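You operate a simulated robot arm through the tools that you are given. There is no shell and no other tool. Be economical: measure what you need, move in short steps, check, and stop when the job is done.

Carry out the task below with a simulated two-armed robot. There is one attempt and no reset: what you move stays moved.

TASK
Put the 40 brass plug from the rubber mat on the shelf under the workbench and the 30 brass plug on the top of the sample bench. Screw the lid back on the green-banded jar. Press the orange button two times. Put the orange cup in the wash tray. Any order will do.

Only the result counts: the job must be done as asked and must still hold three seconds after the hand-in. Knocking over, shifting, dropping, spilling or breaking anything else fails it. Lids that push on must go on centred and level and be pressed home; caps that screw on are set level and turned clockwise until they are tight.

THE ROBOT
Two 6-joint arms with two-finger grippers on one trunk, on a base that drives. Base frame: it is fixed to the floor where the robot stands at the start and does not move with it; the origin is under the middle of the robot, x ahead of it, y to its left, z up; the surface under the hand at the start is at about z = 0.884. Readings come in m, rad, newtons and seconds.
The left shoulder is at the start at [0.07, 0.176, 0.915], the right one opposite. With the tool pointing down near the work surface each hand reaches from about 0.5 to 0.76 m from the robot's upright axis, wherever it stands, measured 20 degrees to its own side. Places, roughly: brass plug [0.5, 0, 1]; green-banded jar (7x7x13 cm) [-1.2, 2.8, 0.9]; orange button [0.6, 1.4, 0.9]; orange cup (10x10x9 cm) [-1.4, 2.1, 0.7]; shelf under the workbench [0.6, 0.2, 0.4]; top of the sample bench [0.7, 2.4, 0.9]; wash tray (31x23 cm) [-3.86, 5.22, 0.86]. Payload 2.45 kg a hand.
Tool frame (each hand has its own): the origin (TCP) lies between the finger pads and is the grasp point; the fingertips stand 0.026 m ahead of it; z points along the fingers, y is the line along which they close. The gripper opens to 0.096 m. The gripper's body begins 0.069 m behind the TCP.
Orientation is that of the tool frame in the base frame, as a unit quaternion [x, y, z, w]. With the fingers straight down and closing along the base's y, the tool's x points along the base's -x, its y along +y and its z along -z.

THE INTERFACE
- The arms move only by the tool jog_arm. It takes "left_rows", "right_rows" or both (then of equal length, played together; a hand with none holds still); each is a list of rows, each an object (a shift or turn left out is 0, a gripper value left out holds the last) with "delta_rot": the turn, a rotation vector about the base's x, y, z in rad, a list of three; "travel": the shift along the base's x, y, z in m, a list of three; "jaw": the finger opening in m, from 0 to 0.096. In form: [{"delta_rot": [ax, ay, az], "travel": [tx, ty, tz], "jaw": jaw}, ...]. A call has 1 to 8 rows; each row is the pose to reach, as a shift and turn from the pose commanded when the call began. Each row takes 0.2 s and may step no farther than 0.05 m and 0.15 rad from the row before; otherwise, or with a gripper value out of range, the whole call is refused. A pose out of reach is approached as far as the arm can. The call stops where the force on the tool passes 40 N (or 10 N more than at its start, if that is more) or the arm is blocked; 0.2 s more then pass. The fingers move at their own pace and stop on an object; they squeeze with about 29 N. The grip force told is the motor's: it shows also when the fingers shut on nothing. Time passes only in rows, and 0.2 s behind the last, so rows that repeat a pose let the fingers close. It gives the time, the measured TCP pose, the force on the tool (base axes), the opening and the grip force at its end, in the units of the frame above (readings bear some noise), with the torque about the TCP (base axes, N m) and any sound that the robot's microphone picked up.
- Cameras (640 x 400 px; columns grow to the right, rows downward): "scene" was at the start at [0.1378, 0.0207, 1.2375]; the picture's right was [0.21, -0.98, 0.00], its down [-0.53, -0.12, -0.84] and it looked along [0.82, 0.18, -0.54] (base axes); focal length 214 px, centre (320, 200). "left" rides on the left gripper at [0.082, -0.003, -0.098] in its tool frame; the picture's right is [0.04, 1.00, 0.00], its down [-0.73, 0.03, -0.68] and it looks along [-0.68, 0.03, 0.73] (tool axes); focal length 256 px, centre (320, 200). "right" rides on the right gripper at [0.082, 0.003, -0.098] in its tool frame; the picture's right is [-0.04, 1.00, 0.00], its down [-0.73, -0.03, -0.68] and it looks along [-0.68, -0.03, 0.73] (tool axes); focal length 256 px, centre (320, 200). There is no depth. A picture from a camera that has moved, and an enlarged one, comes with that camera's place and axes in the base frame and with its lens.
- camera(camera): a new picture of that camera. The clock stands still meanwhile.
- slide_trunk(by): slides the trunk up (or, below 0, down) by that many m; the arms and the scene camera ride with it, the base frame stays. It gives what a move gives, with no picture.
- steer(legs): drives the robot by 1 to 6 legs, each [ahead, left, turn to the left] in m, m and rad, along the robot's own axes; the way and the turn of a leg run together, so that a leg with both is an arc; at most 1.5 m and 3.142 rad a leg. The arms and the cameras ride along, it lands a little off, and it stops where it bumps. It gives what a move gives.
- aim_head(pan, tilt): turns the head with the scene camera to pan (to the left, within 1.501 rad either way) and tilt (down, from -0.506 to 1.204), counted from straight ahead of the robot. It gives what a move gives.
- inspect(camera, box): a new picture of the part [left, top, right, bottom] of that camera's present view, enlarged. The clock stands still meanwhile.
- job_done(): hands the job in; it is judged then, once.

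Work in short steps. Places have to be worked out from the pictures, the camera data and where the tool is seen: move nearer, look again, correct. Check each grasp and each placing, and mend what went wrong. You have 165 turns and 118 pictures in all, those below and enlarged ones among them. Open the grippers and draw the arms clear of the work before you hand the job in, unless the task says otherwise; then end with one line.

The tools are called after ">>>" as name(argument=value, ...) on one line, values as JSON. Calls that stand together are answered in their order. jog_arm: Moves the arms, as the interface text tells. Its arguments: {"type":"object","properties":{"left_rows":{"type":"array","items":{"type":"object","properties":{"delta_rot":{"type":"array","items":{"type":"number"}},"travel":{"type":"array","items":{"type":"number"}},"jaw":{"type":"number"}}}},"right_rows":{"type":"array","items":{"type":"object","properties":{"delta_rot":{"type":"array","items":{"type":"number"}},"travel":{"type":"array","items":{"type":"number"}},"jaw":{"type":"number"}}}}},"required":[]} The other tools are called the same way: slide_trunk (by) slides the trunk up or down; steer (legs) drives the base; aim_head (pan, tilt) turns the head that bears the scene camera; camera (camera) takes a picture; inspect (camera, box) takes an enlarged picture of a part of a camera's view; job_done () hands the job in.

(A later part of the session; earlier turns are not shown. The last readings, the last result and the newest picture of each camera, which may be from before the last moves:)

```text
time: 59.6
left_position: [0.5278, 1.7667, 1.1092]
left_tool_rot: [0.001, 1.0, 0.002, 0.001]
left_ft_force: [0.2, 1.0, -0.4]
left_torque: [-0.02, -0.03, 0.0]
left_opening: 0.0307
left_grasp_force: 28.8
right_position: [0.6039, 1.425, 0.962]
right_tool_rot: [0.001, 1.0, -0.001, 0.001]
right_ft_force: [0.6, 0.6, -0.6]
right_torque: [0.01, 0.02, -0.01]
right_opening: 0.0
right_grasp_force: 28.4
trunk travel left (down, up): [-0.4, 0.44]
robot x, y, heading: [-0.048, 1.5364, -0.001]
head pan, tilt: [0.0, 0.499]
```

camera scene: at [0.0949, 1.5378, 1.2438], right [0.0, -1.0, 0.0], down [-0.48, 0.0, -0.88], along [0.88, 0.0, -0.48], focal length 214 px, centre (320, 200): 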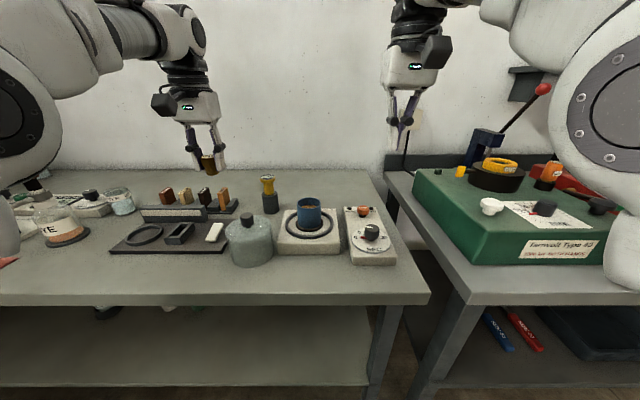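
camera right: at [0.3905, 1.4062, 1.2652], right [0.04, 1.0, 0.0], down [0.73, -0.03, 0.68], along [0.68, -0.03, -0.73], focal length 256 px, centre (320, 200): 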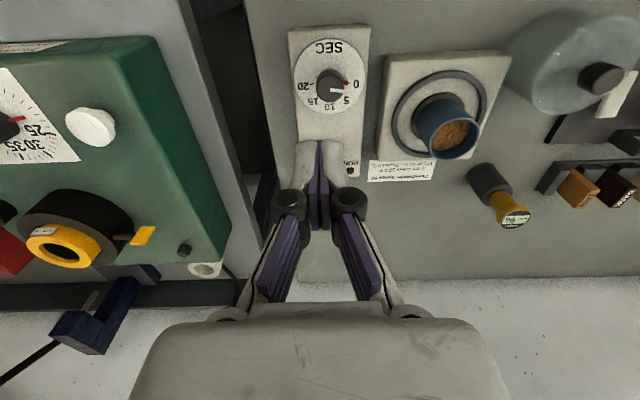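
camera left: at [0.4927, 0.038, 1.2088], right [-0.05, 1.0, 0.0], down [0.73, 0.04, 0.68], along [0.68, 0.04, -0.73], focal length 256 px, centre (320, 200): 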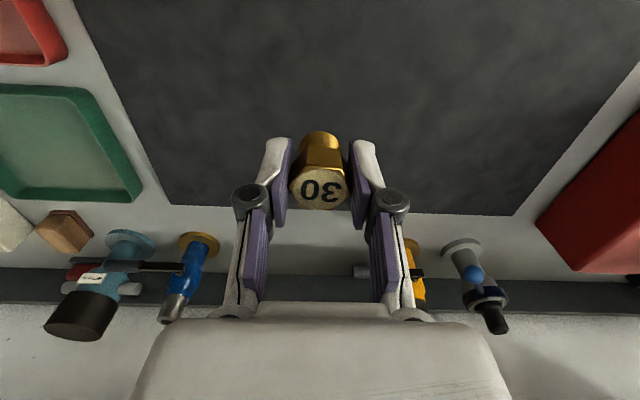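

>>> jog_arm(right_rows=[{"travel": [0, 0, -0.002]}, {"travel": [0, 0, -0.004]}, {"travel": [0, 0, -0.006]}])

>>> inspect(camera="scene", box=[330, 170, 410, 250])

```text
time: 60.4
left_position: [0.5274, 1.7671, 1.1096]
left_tool_rot: [0.001, 1.0, 0.002, 0.002]
left_ft_force: [-0.4, -0.4, -0.7]
left_torque: [0.02, 0.0, -0.01]
left_opening: 0.0305
left_grasp_force: 28.9
right_position: [0.6036, 1.4246, 0.9554]
right_tool_rot: [0.001, 1.0, 0.0, 0.0]
right_ft_force: [-1.1, 0.0, 1.9]
right_torque: [-0.02, 0.0, 0.03]
right_opening: 0.0059
right_grasp_force: 28.4
trunk travel left (down, up): [-0.4, 0.44]
robot x, y, heading: [-0.0479, 1.5374, 0.004]
head pan, tilt: [0.0, 0.499]
```

```text
5.00 times, centred on (370, 210) of scene
camera zoom: at [0.0946, 1.5378, 1.2439], right [0.0, -1.0, 0.0], down [-0.48, 0.0, -0.88], along [0.88, 0.0, -0.48], focal length 1072 px, centre (70, 150)
```

zoom: 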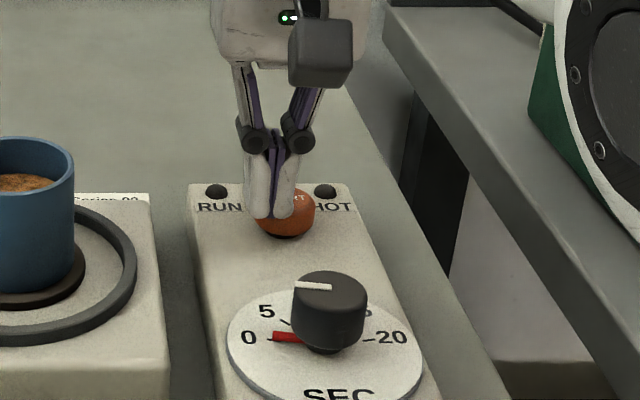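

The fingers again spread 6 mm with little vertical force. I check from the right hand camera to see the contact.

>>> inspect(camera="right", box=[230, 40, 430, 220])

```text
2.22 times, centred on (330, 130) of right
camera zoom: at [0.5212, 1.4294, 1.0538], right [0.04, 1.0, 0.0], down [0.73, -0.03, 0.68], along [0.68, -0.03, -0.73], focal length 569 px, centre (298, 356)
```

zoom: 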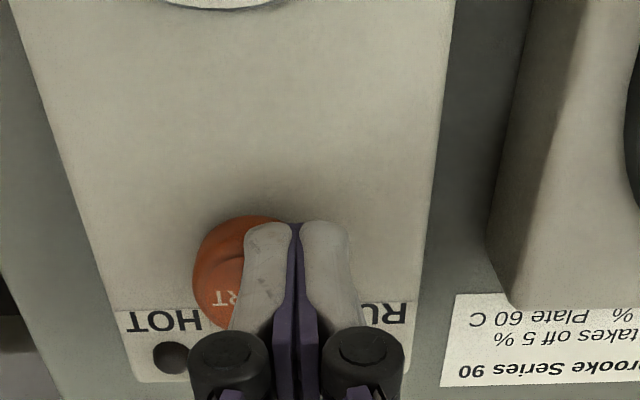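

The hand camera shows the button centre is at about (0.600, 1.410), so I was off to the +y side. I lift, recentre and press again.

>>> jog_arm(right_rows=[{"travel": [0, 0, 0.025]}, {"travel": [-0.002, -0.0145, 0.025], "jaw": 0}, {"travel": [-0.002, -0.0145, 0.025], "jaw": 0}, {"travel": [-0.002, -0.0145, 0.018]}])

>>> inspect(camera="right", box=[230, 40, 430, 220])

>>> inspect(camera="scene", box=[330, 170, 410, 250])

```text
time: 61.4
left_position: [0.5283, 1.7663, 1.1098]
left_tool_rot: [0.001, 1.0, 0.002, 0.0]
left_ft_force: [-1.4, -0.5, -0.9]
left_torque: [0.05, -0.03, 0.02]
left_opening: 0.0302
left_grasp_force: 29.2
right_position: [0.6017, 1.4107, 0.9742]
right_tool_rot: [0.001, 1.0, 0.0, 0.0]
right_ft_force: [-0.6, -0.1, 0.2]
right_torque: [0.03, -0.01, 0.0]
right_opening: 0.0003
right_grasp_force: 28.0
trunk travel left (down, up): [-0.4, 0.44]
robot x, y, heading: [-0.0459, 1.5314, -0.001]
head pan, tilt: [0.0, 0.499]
```

```text
2.22 times, centred on (330, 130) of right
camera zoom: at [0.5196, 1.4149, 1.0721], right [0.04, 1.0, 0.0], down [0.73, -0.03, 0.68], along [0.68, -0.03, -0.73], focal length 569 px, centre (298, 356)
```

zoom: 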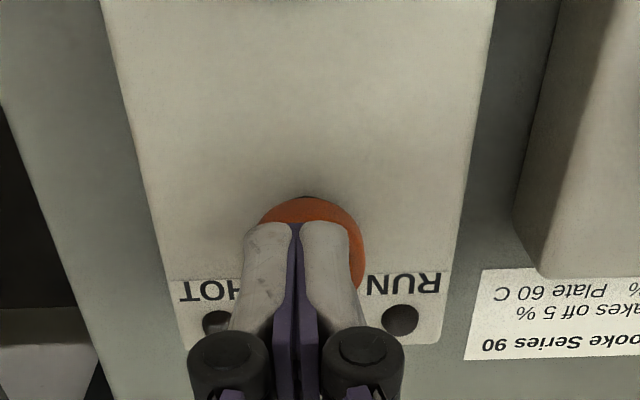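

```text
5.00 times, centred on (370, 210) of scene
camera zoom: at [0.0951, 1.5376, 1.2438], right [0.0, -1.0, 0.0], down [-0.48, 0.0, -0.88], along [0.88, 0.0, -0.48], focal length 1072 px, centre (70, 150)
```

zoom: 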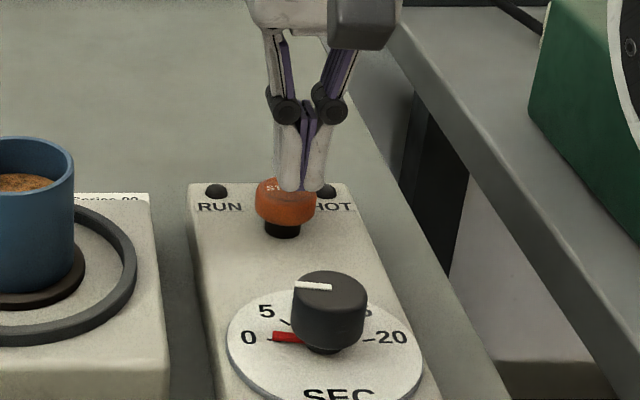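

Comparing images, the cap did sink a little earlier but made no sound and lit no LED. The +y finger is now centred over the button, so I press deeper and listen.

>>> jog_arm(right_rows=[{"travel": [0.003, 0, -0.01]}, {"travel": [0.003, 0, -0.014]}, {"travel": [0.003, 0, -0.017]}, {"travel": [0.003, 0, -0.02]}])

>>> inspect(camera="scene", box=[330, 170, 410, 250])

```text
time: 62.4
left_position: [0.5286, 1.7665, 1.1077]
left_tool_rot: [0.0, 1.0, 0.0, 0.001]
left_ft_force: [1.3, 0.4, -0.9]
left_torque: [0.01, 0.0, -0.03]
left_opening: 0.0302
left_grasp_force: 28.6
right_position: [0.6051, 1.4103, 0.9548]
right_tool_rot: [0.002, 1.0, -0.001, 0.0]
right_ft_force: [2.1, 1.5, 2.1]
right_torque: [0.04, -0.03, -0.01]
right_opening: 0.0059
right_grasp_force: 28.7
trunk travel left (down, up): [-0.4, 0.44]
robot x, y, heading: [-0.0484, 1.5408, -0.003]
head pan, tilt: [0.0, 0.499]
heard: click
```

```text
5.00 times, centred on (370, 210) of scene
camera zoom: at [0.095, 1.5381, 1.2439], right [0.0, -1.0, 0.0], down [-0.48, 0.0, -0.88], along [0.88, 0.0, -0.48], focal length 1072 px, centre (70, 150)
```

zoom: 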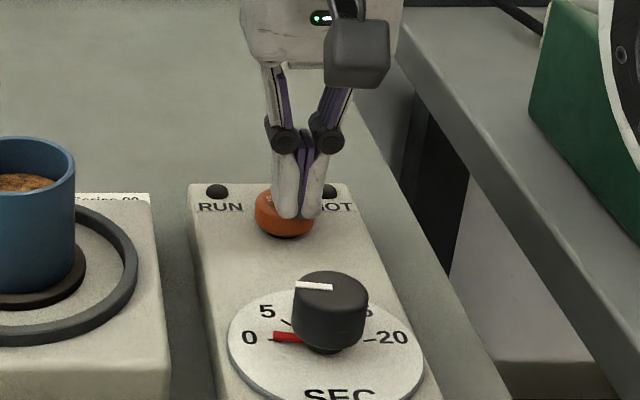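

Click heard: press one. I raise fully and see whether the release makes a sound.

>>> jog_arm(right_rows=[{"travel": [0, 0, 0.01]}, {"travel": [0, 0, 0.02]}, {"travel": [0, 0, 0.025]}, {"travel": [0, 0, 0.025], "jaw": 0}])

>>> inspect(camera="scene", box=[330, 170, 410, 250])

```text
time: 63.4
left_position: [0.5275, 1.7667, 1.1094]
left_tool_rot: [0.001, 1.0, 0.002, 0.002]
left_ft_force: [0.9, -0.3, -1.6]
left_torque: [0.02, -0.01, -0.03]
left_opening: 0.0301
left_grasp_force: 28.8
right_position: [0.6035, 1.411, 0.9804]
right_tool_rot: [0.001, 1.0, 0.0, 0.001]
right_ft_force: [0.4, -0.4, -0.2]
right_torque: [-0.01, 0.0, -0.02]
right_opening: 0.0
right_grasp_force: 28.4
trunk travel left (down, up): [-0.4, 0.44]
robot x, y, heading: [-0.0483, 1.5358, -0.0]
head pan, tilt: [0.0, 0.499]
```

```text
5.00 times, centred on (370, 210) of scene
camera zoom: at [0.0951, 1.5378, 1.2438], right [0.0, -1.0, 0.0], down [-0.48, 0.0, -0.88], along [0.88, 0.0, -0.48], focal length 1072 px, centre (70, 150)
```

zoom: 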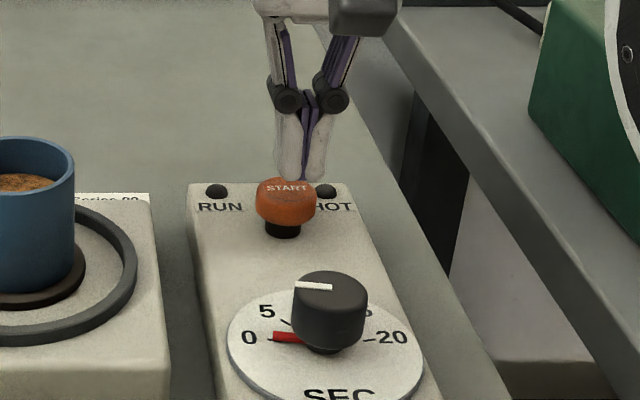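

Button released silently. Second press the same way.

>>> jog_arm(right_rows=[{"travel": [0.001, 0, -0.012]}, {"travel": [0.001, 0, -0.018]}, {"travel": [0.001, 0, -0.022]}, {"travel": [0.001, 0, -0.0255]}])

```text
time: 64.4
left_position: [0.5275, 1.7655, 1.1089]
left_tool_rot: [0.001, 1.0, 0.001, 0.002]
left_ft_force: [-0.1, 0.1, -0.5]
left_torque: [-0.03, -0.01, 0.01]
left_opening: 0.0302
left_grasp_force: 28.6
right_position: [0.6057, 1.4106, 0.9536]
right_tool_rot: [0.002, 1.0, 0.0, 0.0]
right_ft_force: [1.5, 0.6, 3.2]
right_torque: [0.01, 0.0, -0.01]
right_opening: 0.0059
right_grasp_force: 28.8
trunk travel left (down, up): [-0.4, 0.44]
robot x, y, heading: [-0.045, 1.5341, 0.002]
head pan, tilt: [0.0, 0.499]
heard: click
```

Second click heard. I raise the right hand back to its carry pose and drive left for the 30 plug placement.

>>> jog_arm(right_rows=[{"travel": [0, 0, 0.04]}, {"travel": [-0.01, 0, 0.08]}, {"travel": [-0.03, 0, 0.12]}, {"travel": [-0.06, 0, 0.155]}, {"travel": [-0.1, 0, 0.18]}, {"travel": [-0.13, -0.01, 0.21]}])

>>> steer(legs=[[-0.2, 0, 0], [0, 0.38, 0]])

>>> camera(camera="left")

>>> camera(camera="scene")

```text
time: 65.8
left_position: [0.5265, 1.7666, 1.1088]
left_tool_rot: [0.0, 1.0, 0.001, 0.002]
left_ft_force: [0.0, -0.6, -0.8]
left_torque: [0.02, -0.01, -0.03]
left_opening: 0.0302
left_grasp_force: 29.6
right_position: [0.4728, 1.3998, 1.1631]
right_tool_rot: [0.002, 1.0, -0.001, 0.0]
right_ft_force: [0.1, -0.2, 0.4]
right_torque: [0.01, -0.05, -0.03]
right_opening: 0.0
right_grasp_force: 28.1
trunk travel left (down, up): [-0.4, 0.44]
robot x, y, heading: [-0.0487, 1.5345, -0.0]
head pan, tilt: [0.0, 0.499]
```

```text
time: 69.4
left_position: [0.3247, 2.1463, 1.1084]
left_tool_rot: [0.0, 1.0, 0.0, 0.001]
left_ft_force: [-0.3, 0.5, -1.1]
left_torque: [-0.04, -0.04, 0.0]
left_opening: 0.0301
left_grasp_force: 28.9
right_position: [0.2718, 1.7786, 1.1637]
right_tool_rot: [-0.002, 1.0, 0.0, 0.0]
right_ft_force: [-1.4, -0.4, -0.4]
right_torque: [0.01, -0.04, -0.04]
right_opening: 0.0
right_grasp_force: 28.5
trunk travel left (down, up): [-0.4, 0.44]
robot x, y, heading: [-0.2476, 1.9117, 0.005]
head pan, tilt: [0.0, 0.499]
```

```text
82 pictures are left
camera left: at [0.243, 2.1408, 1.2073], right [-0.04, 1.0, 0.0], down [0.73, 0.03, 0.68], along [0.68, 0.03, -0.73], focal length 256 px, centre (320, 200)
```

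left: 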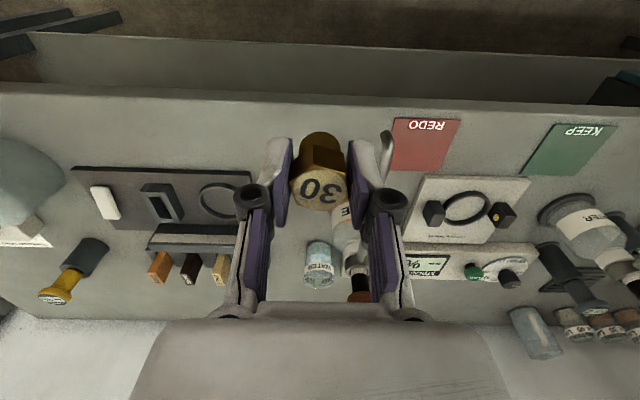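

```text
81 pictures are left
camera scene: at [-0.1074, 1.9149, 1.2438], right [0.0, -1.0, 0.0], down [-0.48, 0.0, -0.88], along [0.88, 0.0, -0.48], focal length 214 px, centre (320, 200)
```

scene: 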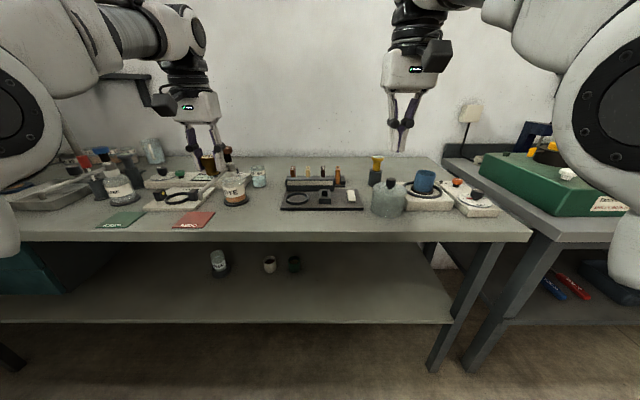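

Free spot at about (0.425, 2.13) between the black board, the REDO card and the DYE flask. I move the plug over it and down to just above the top.

>>> jog_arm(left_rows=[{"travel": [0.034, -0.005, -0.02]}, {"travel": [0.068, -0.011, -0.04]}, {"travel": [0.1, -0.016, -0.06]}, {"travel": [0.1, -0.016, -0.1]}, {"travel": [0.1, -0.016, -0.14]}, {"travel": [0.1, -0.016, -0.165]}])

>>> inspect(camera="scene", box=[160, 120, 340, 250])

```text
time: 70.8
left_position: [0.4222, 2.1272, 0.9425]
left_tool_rot: [-0.001, 1.0, 0.002, 0.001]
left_ft_force: [0.0, -0.2, -1.8]
left_torque: [0.02, 0.01, -0.01]
left_opening: 0.0296
left_grasp_force: 28.9
left hand out of reach, approached as far as the arm can: row 3
right_position: [0.2716, 1.7791, 1.1631]
right_tool_rot: [-0.002, 1.0, -0.001, 0.0]
right_ft_force: [0.3, -0.3, 0.1]
right_torque: [0.02, 0.02, 0.03]
right_opening: 0.0
right_grasp_force: 28.5
trunk travel left (down, up): [-0.4, 0.44]
robot x, y, heading: [-0.2494, 1.9129, 0.004]
head pan, tilt: [0.0, 0.499]
```

```text
3.08 times, centred on (250, 185) of scene
camera zoom: at [-0.1074, 1.9144, 1.2439], right [0.0, -1.0, 0.0], down [-0.48, 0.0, -0.88], along [0.88, 0.0, -0.48], focal length 660 px, centre (535, 246)
```

zoom: 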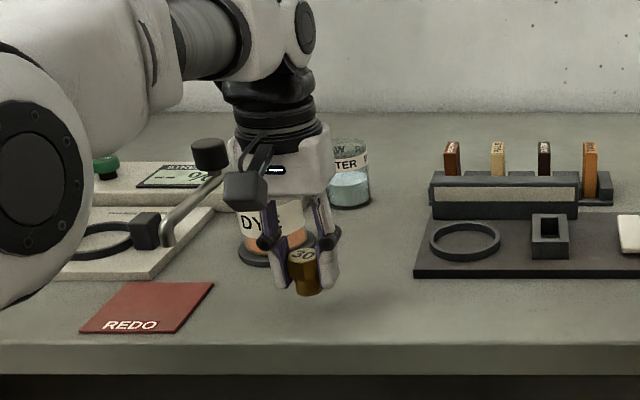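

Clearances are good. Lowering slowly to contact.

>>> jog_arm(left_rows=[{"travel": [0, 0, -0.01]}, {"travel": [0, 0, -0.018]}, {"travel": [0, 0, -0.023]}, {"travel": [0, 0, -0.026]}])

>>> inspect(camera="scene", box=[215, 170, 295, 230])

```text
time: 71.8
left_position: [0.4241, 2.1284, 0.918]
left_tool_rot: [-0.001, 1.0, 0.002, 0.002]
left_ft_force: [0.0, -1.0, -0.4]
left_torque: [-0.01, 0.03, 0.01]
left_opening: 0.0297
left_grasp_force: 28.6
right_position: [0.272, 1.7782, 1.1641]
right_tool_rot: [-0.001, 1.0, 0.0, 0.0]
right_ft_force: [0.3, -0.4, 0.1]
right_torque: [0.01, -0.02, 0.03]
right_opening: 0.0
right_grasp_force: 28.4
trunk travel left (down, up): [-0.4, 0.44]
robot x, y, heading: [-0.2526, 1.913, 0.003]
head pan, tilt: [0.0, 0.499]
```

```text
6.67 times, centred on (255, 200) of scene
camera zoom: at [-0.1073, 1.9143, 1.2438], right [0.0, -1.0, 0.0], down [-0.48, 0.0, -0.88], along [0.88, 0.0, -0.48], focal length 1430 px, centre (753, 200)
```

zoom: 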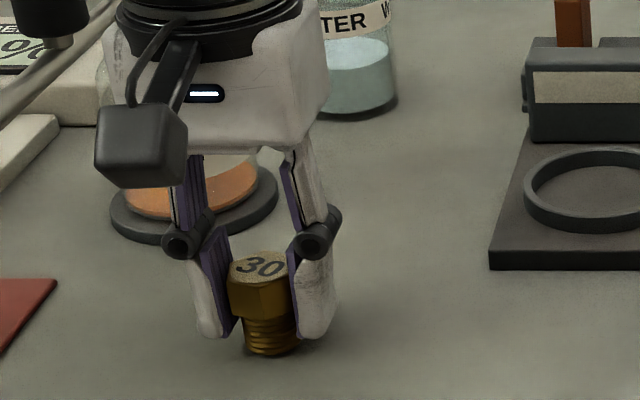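

No contact yet, so I lower further in 2 mm steps.

>>> jog_arm(left_rows=[{"travel": [0, 0, -0.002]}, {"travel": [0, 0, -0.004]}])

```text
time: 72.4
left_position: [0.4229, 2.1282, 0.9148]
left_tool_rot: [-0.001, 1.0, 0.002, 0.003]
left_ft_force: [2.5, -0.1, 7.8]
left_torque: [0.01, -0.08, 0.04]
left_opening: 0.0295
left_grasp_force: 29.1
right_position: [0.2716, 1.7792, 1.1634]
right_tool_rot: [-0.001, 1.0, 0.0, 0.0]
right_ft_force: [-1.1, 0.0, -0.4]
right_torque: [-0.04, 0.01, -0.01]
right_opening: 0.0
right_grasp_force: 28.3
trunk travel left (down, up): [-0.4, 0.44]
robot x, y, heading: [-0.2499, 1.9114, 0.006]
head pan, tilt: [0.0, 0.499]
```

Contact at 7.8 N. I release and rise.

>>> jog_arm(left_rows=[{"jaw": 0.04}, {"jaw": 0.06}, {"jaw": 0.06}, {"travel": [0, 0, 0.03]}, {"travel": [0, 0, 0.07]}, {"travel": [0, 0, 0.11]}, {"travel": [-0.03, 0, 0.15]}, {"travel": [-0.06, 0, 0.19]}])

>>> inspect(camera="scene", box=[160, 120, 340, 250])

```text
time: 74.2
left_position: [0.3632, 2.1258, 1.1044]
left_tool_rot: [-0.001, 1.0, 0.001, 0.002]
left_ft_force: [0.4, -0.9, 0.6]
left_torque: [-0.01, -0.05, -0.01]
left_opening: 0.0601
left_grasp_force: 0.1
right_position: [0.2704, 1.7791, 1.1636]
right_tool_rot: [-0.001, 1.0, 0.0, 0.0]
right_ft_force: [1.3, -0.5, -0.2]
right_torque: [0.0, -0.02, 0.0]
right_opening: 0.0
right_grasp_force: 27.8
trunk travel left (down, up): [-0.4, 0.44]
robot x, y, heading: [-0.2496, 1.9138, -0.001]
head pan, tilt: [0.0, 0.499]
```

```text
3.08 times, centred on (250, 185) of scene
camera zoom: at [-0.1087, 1.9139, 1.2439], right [0.0, -1.0, 0.0], down [-0.48, 0.0, -0.88], along [0.88, 0.0, -0.48], focal length 660 px, centre (535, 246)
```

zoom: 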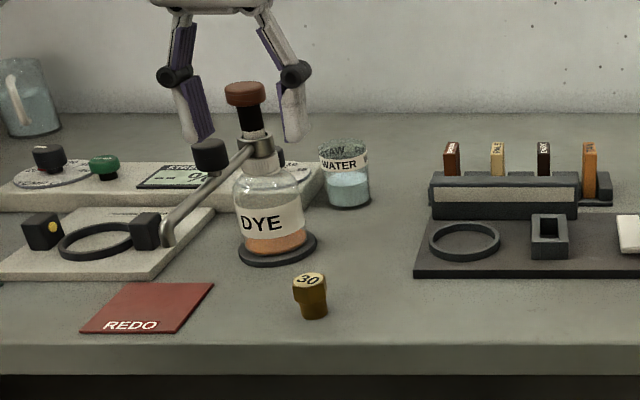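

The 30 plug stands on the sample bench. I back off and turn left 90° to look at the other tables.

>>> steer(legs=[[-0.15, 0, 0], [0, 0, 1.5708]])

>>> aim_head(pan=0.7, tilt=0.4)

>>> camera(camera="scene")

```text
time: 79.4
left_position: [-0.6191, 2.5224, 1.1024]
left_tool_rot: [0.711, -0.703, -0.002, 0.0]
left_ft_force: [-0.4, 0.6, -0.2]
left_torque: [-0.03, 0.0, -0.01]
left_opening: 0.0598
left_grasp_force: 0.1
right_position: [-0.2701, 2.4343, 1.1638]
right_tool_rot: [0.711, -0.703, 0.0, 0.0]
right_ft_force: [-0.6, 0.0, 1.5]
right_torque: [0.0, 0.01, 0.01]
right_opening: 0.0001
right_grasp_force: 28.2
trunk travel left (down, up): [-0.4, 0.44]
robot x, y, heading: [-0.3958, 1.9094, 1.589]
head pan, tilt: [0.0, 0.499]
```

```text
time: 80.4
left_position: [-0.6191, 2.5214, 1.1028]
left_tool_rot: [0.712, -0.703, -0.002, 0.001]
left_ft_force: [-0.7, 0.1, 0.1]
left_torque: [0.01, -0.03, 0.01]
left_opening: 0.0597
left_grasp_force: 0.0
right_position: [-0.2689, 2.4351, 1.1627]
right_tool_rot: [0.712, -0.702, 0.0, 0.0]
right_ft_force: [-0.3, 0.2, -1.0]
right_torque: [0.06, -0.05, 0.01]
right_opening: 0.0003
right_grasp_force: 29.3
trunk travel left (down, up): [-0.4, 0.44]
robot x, y, heading: [-0.3996, 1.9095, 1.585]
head pan, tilt: [0.7, 0.4]
```

```text
77 pictures are left
camera scene: at [-0.4577, 2.0341, 1.253], right [0.76, 0.65, 0.0], down [0.25, -0.29, -0.92], along [-0.6, 0.7, -0.39], focal length 214 px, centre (320, 200)
```

scene: 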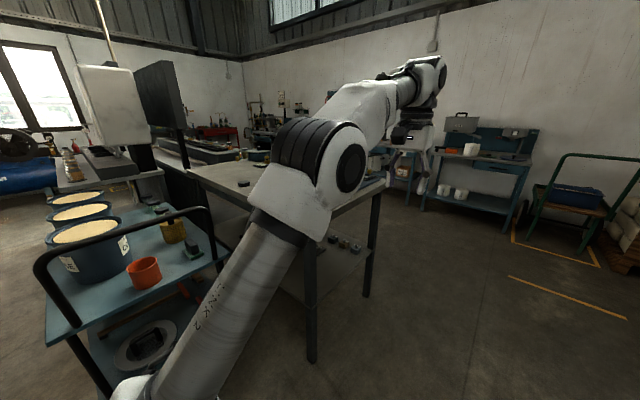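

The orange cup is on the cart at about (-1.36, 2.10) and the jar table occupies x<-0.95, y 2.55–3.25. I shift east a bit, turn to face -x and look.

>>> steer(legs=[[0, -0.15, 0], [0, 0, 1.557]])

>>> aim_head(pan=0.0, tilt=0.4)

>>> camera(camera="scene")

```text
time: 85.7
left_position: [-0.8579, 1.6847, 1.1029]
left_tool_rot: [1.0, 0.011, -0.002, 0.002]
left_ft_force: [-1.5, 0.1, -0.2]
left_torque: [-0.04, 0.0, -0.02]
left_opening: 0.0599
left_grasp_force: 0.2
right_position: [-0.7729, 2.0373, 1.163]
right_tool_rot: [1.0, 0.012, 0.0, 0.0]
right_ft_force: [0.0, -0.1, 1.0]
right_torque: [0.0, 0.0, -0.02]
right_opening: 0.0
right_grasp_force: 28.9
trunk travel left (down, up): [-0.4, 0.44]
robot x, y, heading: [-0.2481, 1.9138, -3.117]
head pan, tilt: [0.7, 0.4]
```

```text
time: 86.7
left_position: [-0.8571, 1.6845, 1.1018]
left_tool_rot: [1.0, 0.012, -0.002, 0.002]
left_ft_force: [0.3, -0.3, -0.6]
left_torque: [0.01, -0.03, 0.02]
left_opening: 0.0597
left_grasp_force: 0.0
right_position: [-0.772, 2.0357, 1.1622]
right_tool_rot: [1.0, 0.012, 0.0, 0.0]
right_ft_force: [-0.7, 0.1, -1.0]
right_torque: [0.02, 0.01, 0.01]
right_opening: 0.0002
right_grasp_force: 27.8
trunk travel left (down, up): [-0.4, 0.44]
robot x, y, heading: [-0.2507, 1.9128, -3.113]
head pan, tilt: [0.0, 0.4]
```

```text
76 pictures are left
camera scene: at [-0.3911, 1.9122, 1.253], right [-0.03, 1.0, 0.0], down [0.39, 0.01, -0.92], along [-0.92, -0.02, -0.39], focal length 214 px, centre (320, 200)
```

scene: 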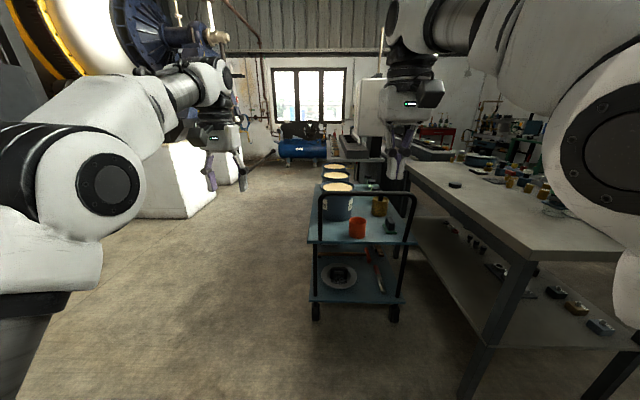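

The cart's U-handle stands in front of the cup, so that grasp needs care. First the jar: I drive along to face the table at about y 2.75.

>>> steer(legs=[[0, -0.85, -0.026]])

>>> aim_head(pan=0.0, tilt=0.45)

>>> camera(camera="scene")

```text
time: 91.2
left_position: [-0.8701, 2.5567, 1.1019]
left_tool_rot: [1.0, -0.006, -0.001, 0.002]
left_ft_force: [0.6, 0.2, 0.2]
left_torque: [-0.02, -0.01, -0.01]
left_opening: 0.0601
left_grasp_force: 0.1
right_position: [-0.7734, 2.9024, 1.1636]
right_tool_rot: [1.0, -0.006, 0.001, 0.001]
right_ft_force: [0.6, 0.8, -0.8]
right_torque: [0.03, -0.01, 0.05]
right_opening: 0.0
right_grasp_force: 27.8
trunk travel left (down, up): [-0.4, 0.44]
robot x, y, heading: [-0.2521, 2.7631, 3.13]
head pan, tilt: [0.0, 0.4]
```

```text
time: 91.8
left_position: [-0.8693, 2.5569, 1.1028]
left_tool_rot: [1.0, -0.006, -0.002, 0.002]
left_ft_force: [0.4, -0.1, 0.2]
left_torque: [0.0, 0.02, -0.02]
left_opening: 0.0602
left_grasp_force: 0.2
right_position: [-0.7728, 2.9032, 1.1629]
right_tool_rot: [1.0, -0.006, 0.001, 0.0]
right_ft_force: [-0.7, 0.9, -0.5]
right_torque: [-0.03, -0.03, 0.01]
right_opening: 0.0001
right_grasp_force: 28.6
trunk travel left (down, up): [-0.4, 0.44]
robot x, y, heading: [-0.2547, 2.7617, 3.13]
head pan, tilt: [0.0, 0.45]
```

```text
75 pictures are left
camera scene: at [-0.396, 2.7656, 1.2483], right [0.01, 1.0, 0.0], down [0.44, -0.01, -0.9], along [-0.9, 0.01, -0.44], focal length 214 px, centre (320, 200)
```

scene: 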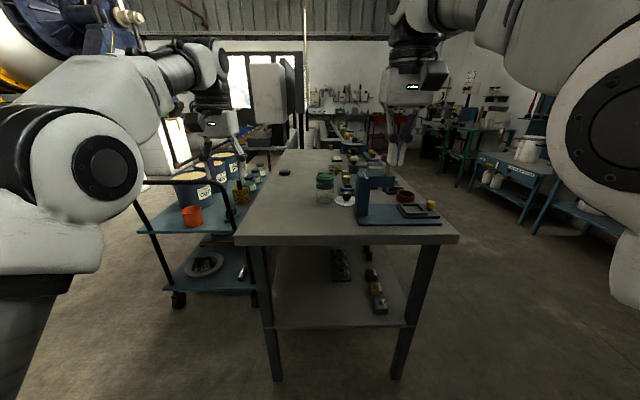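

>>> inspect(camera="scene", box=[240, 135, 460, 250])

>>> inspect(camera="scene", box=[130, 140, 290, 260])

```text
2.91 times, centred on (350, 192) of scene
camera zoom: at [-0.396, 2.7656, 1.2483], right [0.01, 1.0, 0.0], down [0.44, -0.01, -0.9], along [-0.9, 0.01, -0.44], focal length 624 px, centre (233, 222)
```

zoom: 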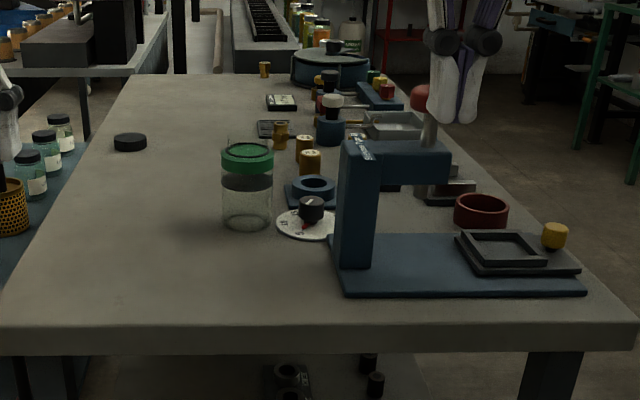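

```text
3.33 times, centred on (210, 200) of scene
camera zoom: at [-0.396, 2.7656, 1.2483], right [0.01, 1.0, 0.0], down [0.44, -0.01, -0.9], along [-0.9, 0.01, -0.44], focal length 715 px, centre (687, 200)
```

zoom: 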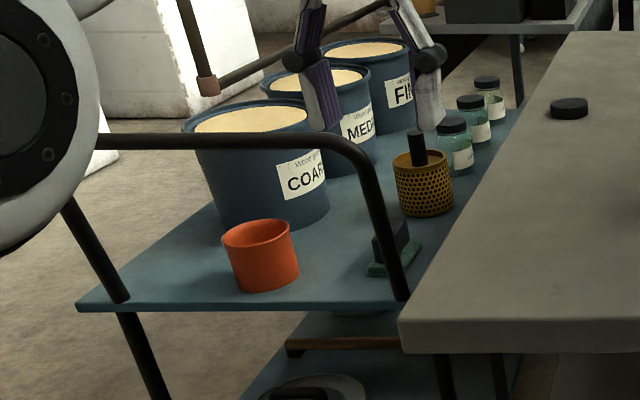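

The open jar with a green band is at about (-1.14, 2.79), and its lid is probably the black disc at about (-1.44, 2.60). I drive closer to measure both.

>>> steer(legs=[[0.25, 0, 0.01]])

>>> aim_head(pan=0.0, tilt=0.6)

>>> camera(camera="scene")

>>> camera(camera="left")

```text
time: 93.7
left_position: [-1.1197, 2.5551, 1.102]
left_tool_rot: [1.0, -0.003, -0.001, 0.002]
left_ft_force: [-0.5, -0.1, 0.5]
left_torque: [-0.03, -0.06, 0.0]
left_opening: 0.0601
left_grasp_force: 0.0
right_position: [-1.0267, 2.9025, 1.164]
right_tool_rot: [1.0, -0.002, 0.001, 0.0]
right_ft_force: [0.8, -0.6, -0.7]
right_torque: [-0.01, -0.02, 0.01]
right_opening: 0.0
right_grasp_force: 28.5
trunk travel left (down, up): [-0.4, 0.44]
robot x, y, heading: [-0.5022, 2.7611, 3.135]
head pan, tilt: [0.0, 0.45]
```

```text
time: 94.4
left_position: [-1.1194, 2.5542, 1.1016]
left_tool_rot: [1.0, -0.002, -0.002, 0.002]
left_ft_force: [0.0, -0.2, 0.6]
left_torque: [-0.02, 0.0, 0.01]
left_opening: 0.0598
left_grasp_force: 0.0
right_position: [-1.025, 2.9026, 1.1631]
right_tool_rot: [1.0, -0.002, 0.0, 0.001]
right_ft_force: [0.4, -0.8, 0.1]
right_torque: [-0.01, 0.03, 0.01]
right_opening: 0.0002
right_grasp_force: 28.4
trunk travel left (down, up): [-0.4, 0.44]
robot x, y, heading: [-0.5059, 2.7636, 3.137]
head pan, tilt: [0.0, 0.6]
```

```text
72 pictures are left
camera scene: at [-0.6433, 2.7667, 1.2348], right [0.0, 1.0, 0.0], down [0.56, 0.0, -0.83], along [-0.83, 0.0, -0.56], focal length 214 px, centre (320, 200)
```

scene: 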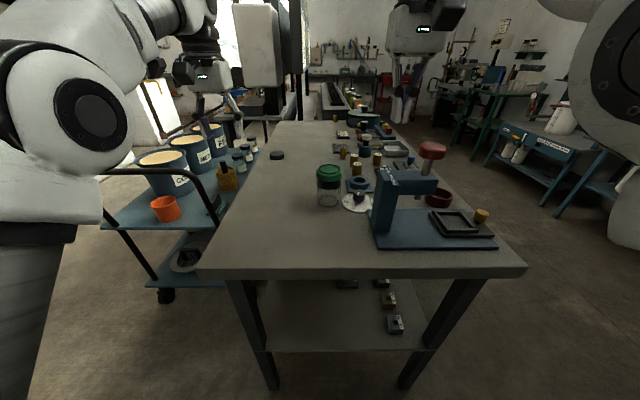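

```text
71 pictures are left
camera left: at [-1.0372, 2.5561, 1.2009], right [0.03, -1.0, 0.0], down [-0.73, -0.02, 0.68], along [-0.68, -0.03, -0.73], focal length 256 px, centre (320, 200)
```

left: 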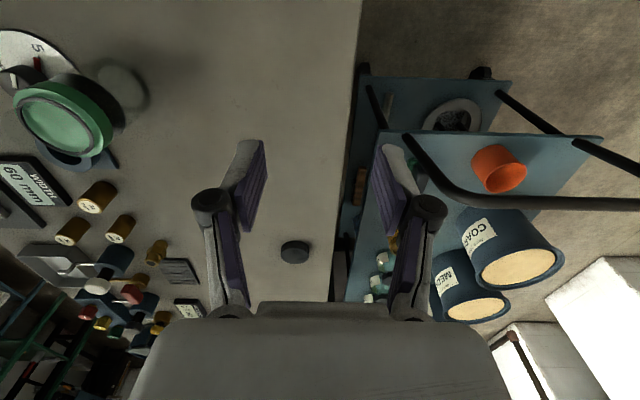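

I zoom on the jar top and the black disc to see which piece is the lid.

>>> inspect(camera="left", box=[0, 30, 180, 180])

>>> inspect(camera="left", box=[220, 180, 360, 300])

>>> inspect(camera="scene", box=[255, 130, 375, 230])

```text
2.67 times, centred on (90, 105) of left
camera zoom: at [-1.0372, 2.5561, 1.2009], right [0.03, -1.0, 0.0], down [-0.73, -0.02, 0.68], along [-0.68, -0.03, -0.73], focal length 683 px, centre (933, 453)
```

zoom: 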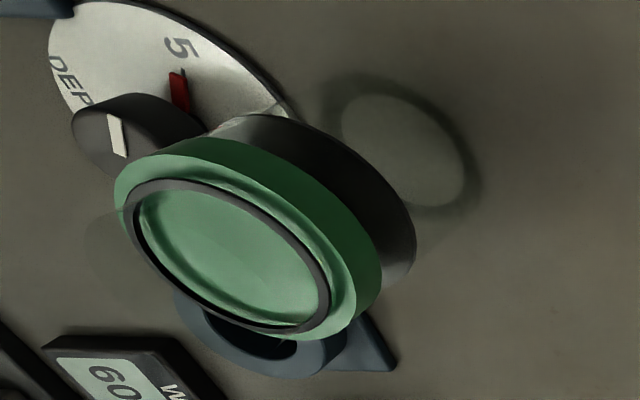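

```text
3.33 times, centred on (290, 240) of left
camera zoom: at [-1.0372, 2.5561, 1.2009], right [0.03, -1.0, 0.0], down [-0.73, -0.02, 0.68], along [-0.68, -0.03, -0.73], focal length 853 px, centre (420, 67)
```

zoom: 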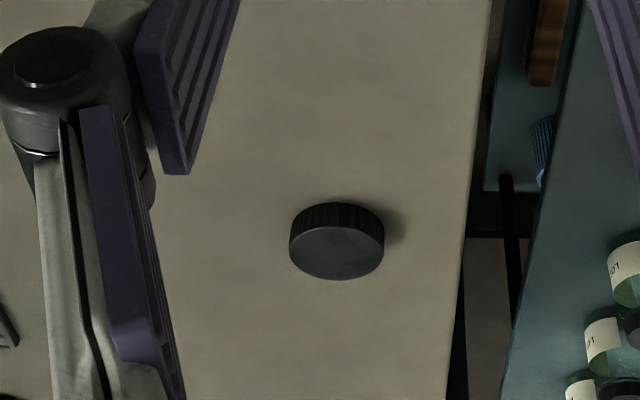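

```text
4.00 times, centred on (315, 180) of scene
camera zoom: at [-0.6433, 2.7667, 1.2348], right [0.0, 1.0, 0.0], down [0.56, 0.0, -0.83], along [-0.83, 0.0, -0.56], focal length 858 px, centre (340, 280)
```

zoom: 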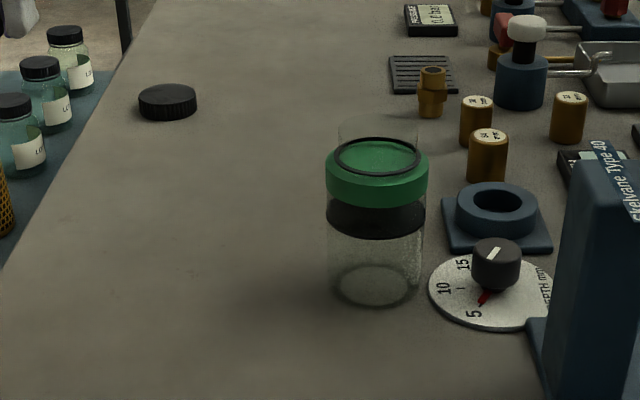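

The black knurled cap at about (-1.47, 2.589) is the lid. The jar, with its bare neck above the green band, is at (-1.153, 2.792). The lid is far away, so I look down at the base clearance to see how near the table I can drive.

>>> aim_head(pan=0.0, tilt=1.2)

>>> camera(camera="scene")

```text
time: 95.4
left_position: [-1.1197, 2.5539, 1.103]
left_tool_rot: [1.0, -0.003, -0.001, 0.002]
left_ft_force: [-0.3, 0.6, 0.5]
left_torque: [-0.03, -0.03, -0.01]
left_opening: 0.0598
left_grasp_force: 0.0
right_position: [-1.0243, 2.9025, 1.1625]
right_tool_rot: [1.0, -0.003, 0.0, 0.0]
right_ft_force: [0.5, -0.9, 0.1]
right_torque: [-0.01, 0.02, 0.01]
right_opening: 0.0001
right_grasp_force: 28.2
trunk travel left (down, up): [-0.4, 0.44]
robot x, y, heading: [-0.5046, 2.76, 3.138]
head pan, tilt: [0.0, 1.201]
```

```text
67 pictures are left
camera scene: at [-0.6109, 2.7665, 1.1902], right [0.0, 1.0, 0.0], down [0.93, 0.0, -0.36], along [-0.36, 0.0, -0.93], focal length 214 px, centre (320, 200)
```

scene: 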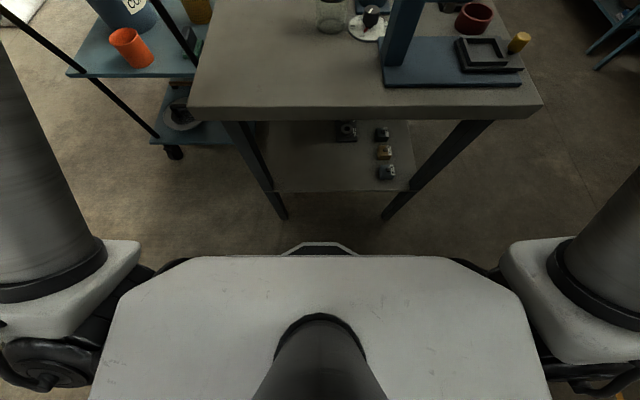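

Base front is about 0.18 m from the table legs, so driving 0.12 m closer is safe. I raise the trunk 0.1 m first, so the right hand clears the red-knobbed lever, then drive in.

>>> slide_trunk(by=0.1)

>>> steer(legs=[[0.12, 0, 0]])

>>> aim_head(pan=0.1, tilt=0.7)

>>> camera(camera="scene")

```text
time: 96.7
left_position: [-1.1189, 2.5549, 1.2019]
left_tool_rot: [1.0, -0.002, -0.001, 0.002]
left_ft_force: [0.1, 0.1, -0.6]
left_torque: [-0.02, -0.01, 0.01]
left_opening: 0.0602
left_grasp_force: 0.0
right_position: [-1.025, 2.9031, 1.2644]
right_tool_rot: [1.0, -0.002, 0.001, 0.0]
right_ft_force: [0.2, 0.6, -0.1]
right_torque: [0.01, 0.01, -0.01]
right_opening: 0.0003
right_grasp_force: 28.4
trunk travel left (down, up): [-0.5, 0.34]
robot x, y, heading: [-0.5033, 2.7652, 3.134]
head pan, tilt: [0.0, 1.201]
```

```text
time: 98.0
left_position: [-1.2384, 2.556, 1.2031]
left_tool_rot: [1.0, -0.004, -0.002, 0.002]
left_ft_force: [-0.9, 0.1, 0.0]
left_torque: [-0.03, 0.01, 0.01]
left_opening: 0.0602
left_grasp_force: 0.0
right_position: [-1.1439, 2.9041, 1.263]
right_tool_rot: [1.0, -0.004, 0.0, -0.001]
right_ft_force: [0.3, -0.1, -0.4]
right_torque: [0.01, -0.03, 0.01]
right_opening: 0.0001
right_grasp_force: 28.6
trunk travel left (down, up): [-0.5, 0.34]
robot x, y, heading: [-0.6262, 2.7645, 3.133]
head pan, tilt: [0.0, 1.201]
```

```text
time: 98.9
left_position: [-1.2386, 2.5566, 1.2036]
left_tool_rot: [1.0, -0.004, -0.002, 0.001]
left_ft_force: [-0.2, -0.4, 0.2]
left_torque: [0.01, -0.02, 0.04]
left_opening: 0.0601
left_grasp_force: 0.1
right_position: [-1.143, 2.904, 1.2633]
right_tool_rot: [1.0, -0.003, 0.0, 0.001]
right_ft_force: [0.6, 0.2, 0.6]
right_torque: [-0.01, 0.02, -0.02]
right_opening: 0.0002
right_grasp_force: 28.5
trunk travel left (down, up): [-0.5, 0.34]
robot x, y, heading: [-0.6236, 2.7633, 3.136]
head pan, tilt: [0.099, 0.7]
```

```text
66 pictures are left
camera scene: at [-0.7585, 2.7592, 1.3261], right [-0.09, 1.0, 0.0], down [0.64, 0.06, -0.76], along [-0.76, -0.07, -0.64], focal length 214 px, centre (320, 200)
```

scene: 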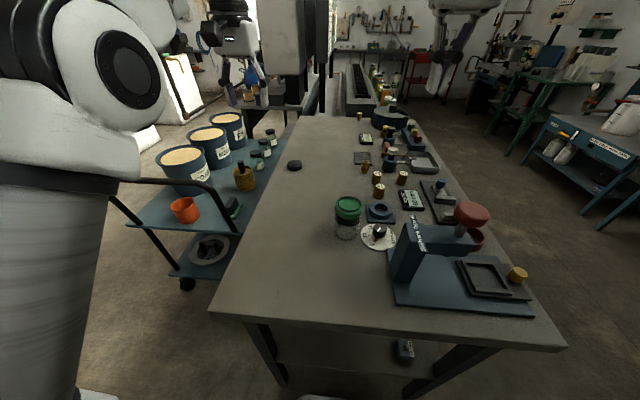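

I move the left hand toward the lid while tilting it forward 0.8 rad, with jaws opened to 0.085.

>>> jog_arm(left_rows=[{"travel": [-0.033, 0.005, -0.025], "delta_rot": [0, 0.133, 0], "jaw": 0.085}, {"travel": [-0.066, 0.01, -0.05], "delta_rot": [0, 0.267, 0]}, {"travel": [-0.1, 0.016, -0.075], "delta_rot": [0, 0.4, 0]}, {"travel": [-0.133, 0.022, -0.1], "delta_rot": [0, 0.533, 0]}, {"travel": [-0.166, 0.027, -0.125], "delta_rot": [0, 0.667, 0]}, {"travel": [-0.2, 0.032, -0.15], "delta_rot": [0, 0.8, 0]}, {"travel": [-0.22, 0.032, -0.18], "delta_rot": [0, 0.8, 0]}])

>>> camera(camera="left")

>>> inspect(camera="scene", box=[200, 100, 380, 240])

```text
time: 100.5
left_position: [-1.4626, 2.5876, 1.0192]
left_tool_rot: [0.92, -0.003, -0.391, 0.002]
left_ft_force: [0.2, -0.1, 0.3]
left_torque: [0.02, 0.02, 0.01]
left_opening: 0.0847
left_grasp_force: 0.1
right_position: [-1.1467, 2.904, 1.2626]
right_tool_rot: [1.0, -0.003, 0.001, -0.001]
right_ft_force: [-0.4, -0.1, -0.5]
right_torque: [0.02, -0.02, -0.03]
right_opening: 0.0003
right_grasp_force: 28.3
trunk travel left (down, up): [-0.5, 0.34]
robot x, y, heading: [-0.6253, 2.7627, 3.134]
head pan, tilt: [0.099, 0.7]
```

```text
65 pictures are left
camera left: at [-1.3344, 2.5882, 1.0306], right [0.02, -1.0, -0.02], down [-0.02, -0.02, 1.0], along [-1.0, -0.02, -0.02], focal length 256 px, centre (320, 200)
```

left: 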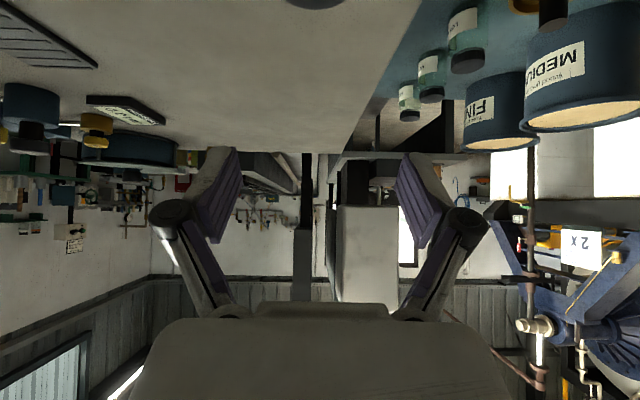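

```text
2.86 times, centred on (290, 170) of scene
camera zoom: at [-0.761, 2.7587, 1.3259], right [-0.09, 1.0, 0.0], down [0.64, 0.06, -0.76], along [-0.76, -0.07, -0.65], focal length 613 px, centre (406, 286)
```

zoom: 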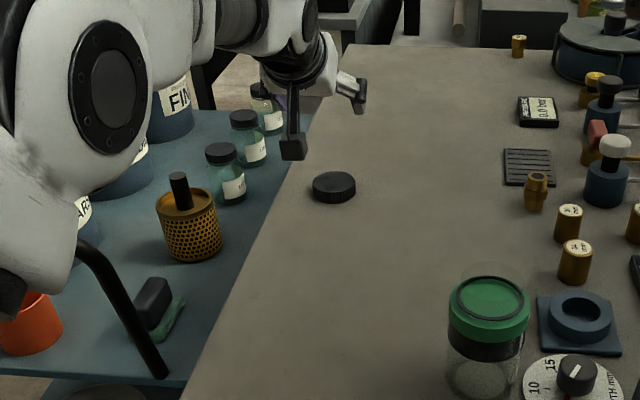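

Hand is aligned in y with the lid at (-1.467, 2.590). I descend so the fingertips straddle it.

>>> jog_arm(left_rows=[{"travel": [0.004, 0.002, -0.04]}, {"travel": [0.009, 0.002, -0.075]}, {"travel": [0.009, 0.002, -0.095]}, {"travel": [0.009, 0.002, -0.102]}])

>>> inspect(camera="scene", box=[240, 120, 340, 190])

>>> camera(camera="left")

```text
time: 101.5
left_position: [-1.4501, 2.5907, 0.9202]
left_tool_rot: [0.92, -0.004, -0.391, 0.003]
left_ft_force: [-0.2, -0.2, 0.1]
left_torque: [0.02, 0.0, 0.0]
left_opening: 0.085
left_grasp_force: 0.0
right_position: [-1.1449, 2.9032, 1.2637]
right_tool_rot: [1.0, -0.004, 0.0, 0.0]
right_ft_force: [-0.3, -0.4, 0.5]
right_torque: [-0.01, 0.01, -0.02]
right_opening: 0.0003
right_grasp_force: 28.3
trunk travel left (down, up): [-0.5, 0.34]
robot x, y, heading: [-0.625, 2.7667, 3.14]
head pan, tilt: [0.099, 0.7]
```

```text
5.71 times, centred on (290, 155) of scene
camera zoom: at [-0.7593, 2.759, 1.3261], right [-0.09, 1.0, 0.0], down [0.64, 0.06, -0.76], along [-0.76, -0.07, -0.64], focal length 1226 px, centre (491, 457)
```

zoom: 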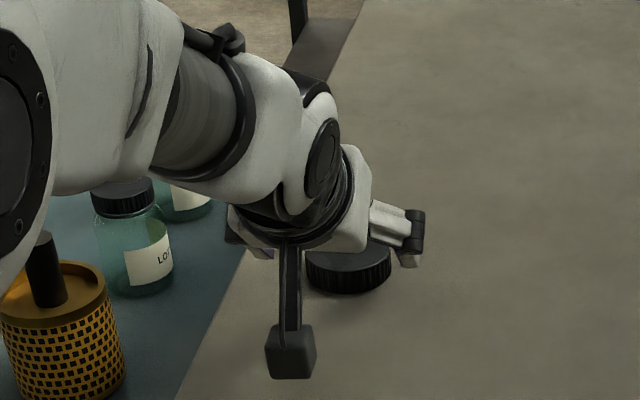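

```text
62 pictures are left
camera left: at [-1.3228, 2.5924, 0.9301], right [0.02, -1.0, -0.02], down [-0.02, -0.02, 1.0], along [-1.0, -0.02, -0.02], focal length 256 px, centre (320, 200)
```

left: 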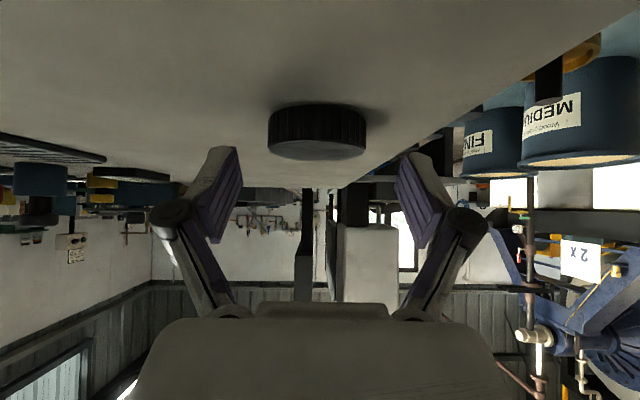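

Lid centred between fingertips. I lower 7 mm more and close.

>>> jog_arm(left_rows=[{"travel": [0, 0, -0.004]}, {"travel": [0, 0, -0.007]}, {"travel": [0, 0, -0.007], "jaw": 0.04}, {"travel": [0, 0, -0.007], "jaw": 0.04}, {"travel": [0, 0, -0.007], "jaw": 0.04}, {"travel": [0, 0, 0.02], "jaw": 0.04}, {"travel": [0, 0, 0.05], "jaw": 0.04}])

>>> camera(camera="left")

```text
time: 103.1
left_position: [-1.4499, 2.5909, 0.9704]
left_tool_rot: [0.92, -0.002, -0.391, 0.004]
left_ft_force: [0.1, 0.8, -0.6]
left_torque: [-0.02, -0.02, 0.0]
left_opening: 0.0402
left_grasp_force: 0.1
right_position: [-1.1431, 2.9043, 1.2638]
right_tool_rot: [1.0, -0.003, 0.0, 0.0]
right_ft_force: [-0.1, 0.1, -0.4]
right_torque: [-0.01, 0.03, -0.01]
right_opening: 0.0002
right_grasp_force: 28.4
trunk travel left (down, up): [-0.5, 0.34]
robot x, y, heading: [-0.6284, 2.7659, 3.133]
head pan, tilt: [0.099, 0.7]
```

```text
61 pictures are left
camera left: at [-1.3226, 2.5926, 0.981], right [0.02, -1.0, -0.02], down [-0.02, -0.02, 1.0], along [-1.0, -0.02, -0.02], focal length 256 px, centre (320, 200)
```

left: 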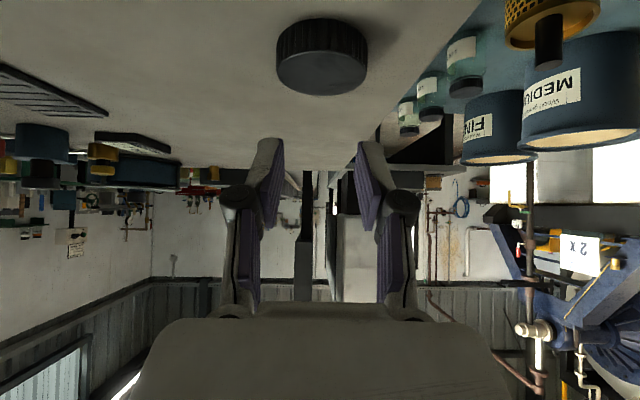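

The fingers slipped over the top of the lid without gripping, and the lid is at about (-1.477, 2.590). I reopen and go down to light table contact with a lower tip.

>>> jog_arm(left_rows=[{"travel": [-0.006, 0, 0.0], "jaw": 0.085}, {"travel": [-0.006, -0.001, 0.0], "jaw": 0.085}, {"travel": [-0.006, -0.001, -0.03]}, {"travel": [-0.006, -0.001, -0.05]}, {"travel": [-0.006, -0.001, -0.056]}, {"travel": [-0.006, -0.001, -0.06]}, {"travel": [-0.006, -0.001, -0.062]}])

>>> camera(camera="left")

```text
time: 104.7
left_position: [-1.4555, 2.5879, 0.9074]
left_tool_rot: [0.92, -0.003, -0.391, 0.002]
left_ft_force: [-0.7, 0.0, 0.1]
left_torque: [0.0, -0.01, 0.01]
left_opening: 0.085
left_grasp_force: 0.1
right_position: [-1.1443, 2.9031, 1.2632]
right_tool_rot: [1.0, -0.004, 0.0, 0.0]
right_ft_force: [0.8, 0.5, 0.2]
right_torque: [0.01, -0.03, 0.01]
right_opening: 0.0
right_grasp_force: 28.7
trunk travel left (down, up): [-0.5, 0.34]
robot x, y, heading: [-0.6235, 2.7618, 3.137]
head pan, tilt: [0.099, 0.7]
```

```text
60 pictures are left
camera left: at [-1.3279, 2.5908, 0.9177], right [0.02, -1.0, -0.02], down [-0.02, -0.02, 1.0], along [-1.0, -0.02, -0.02], focal length 256 px, centre (320, 200)
```

left: 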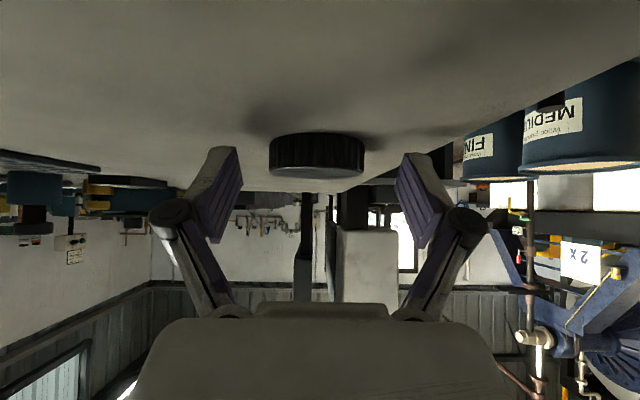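

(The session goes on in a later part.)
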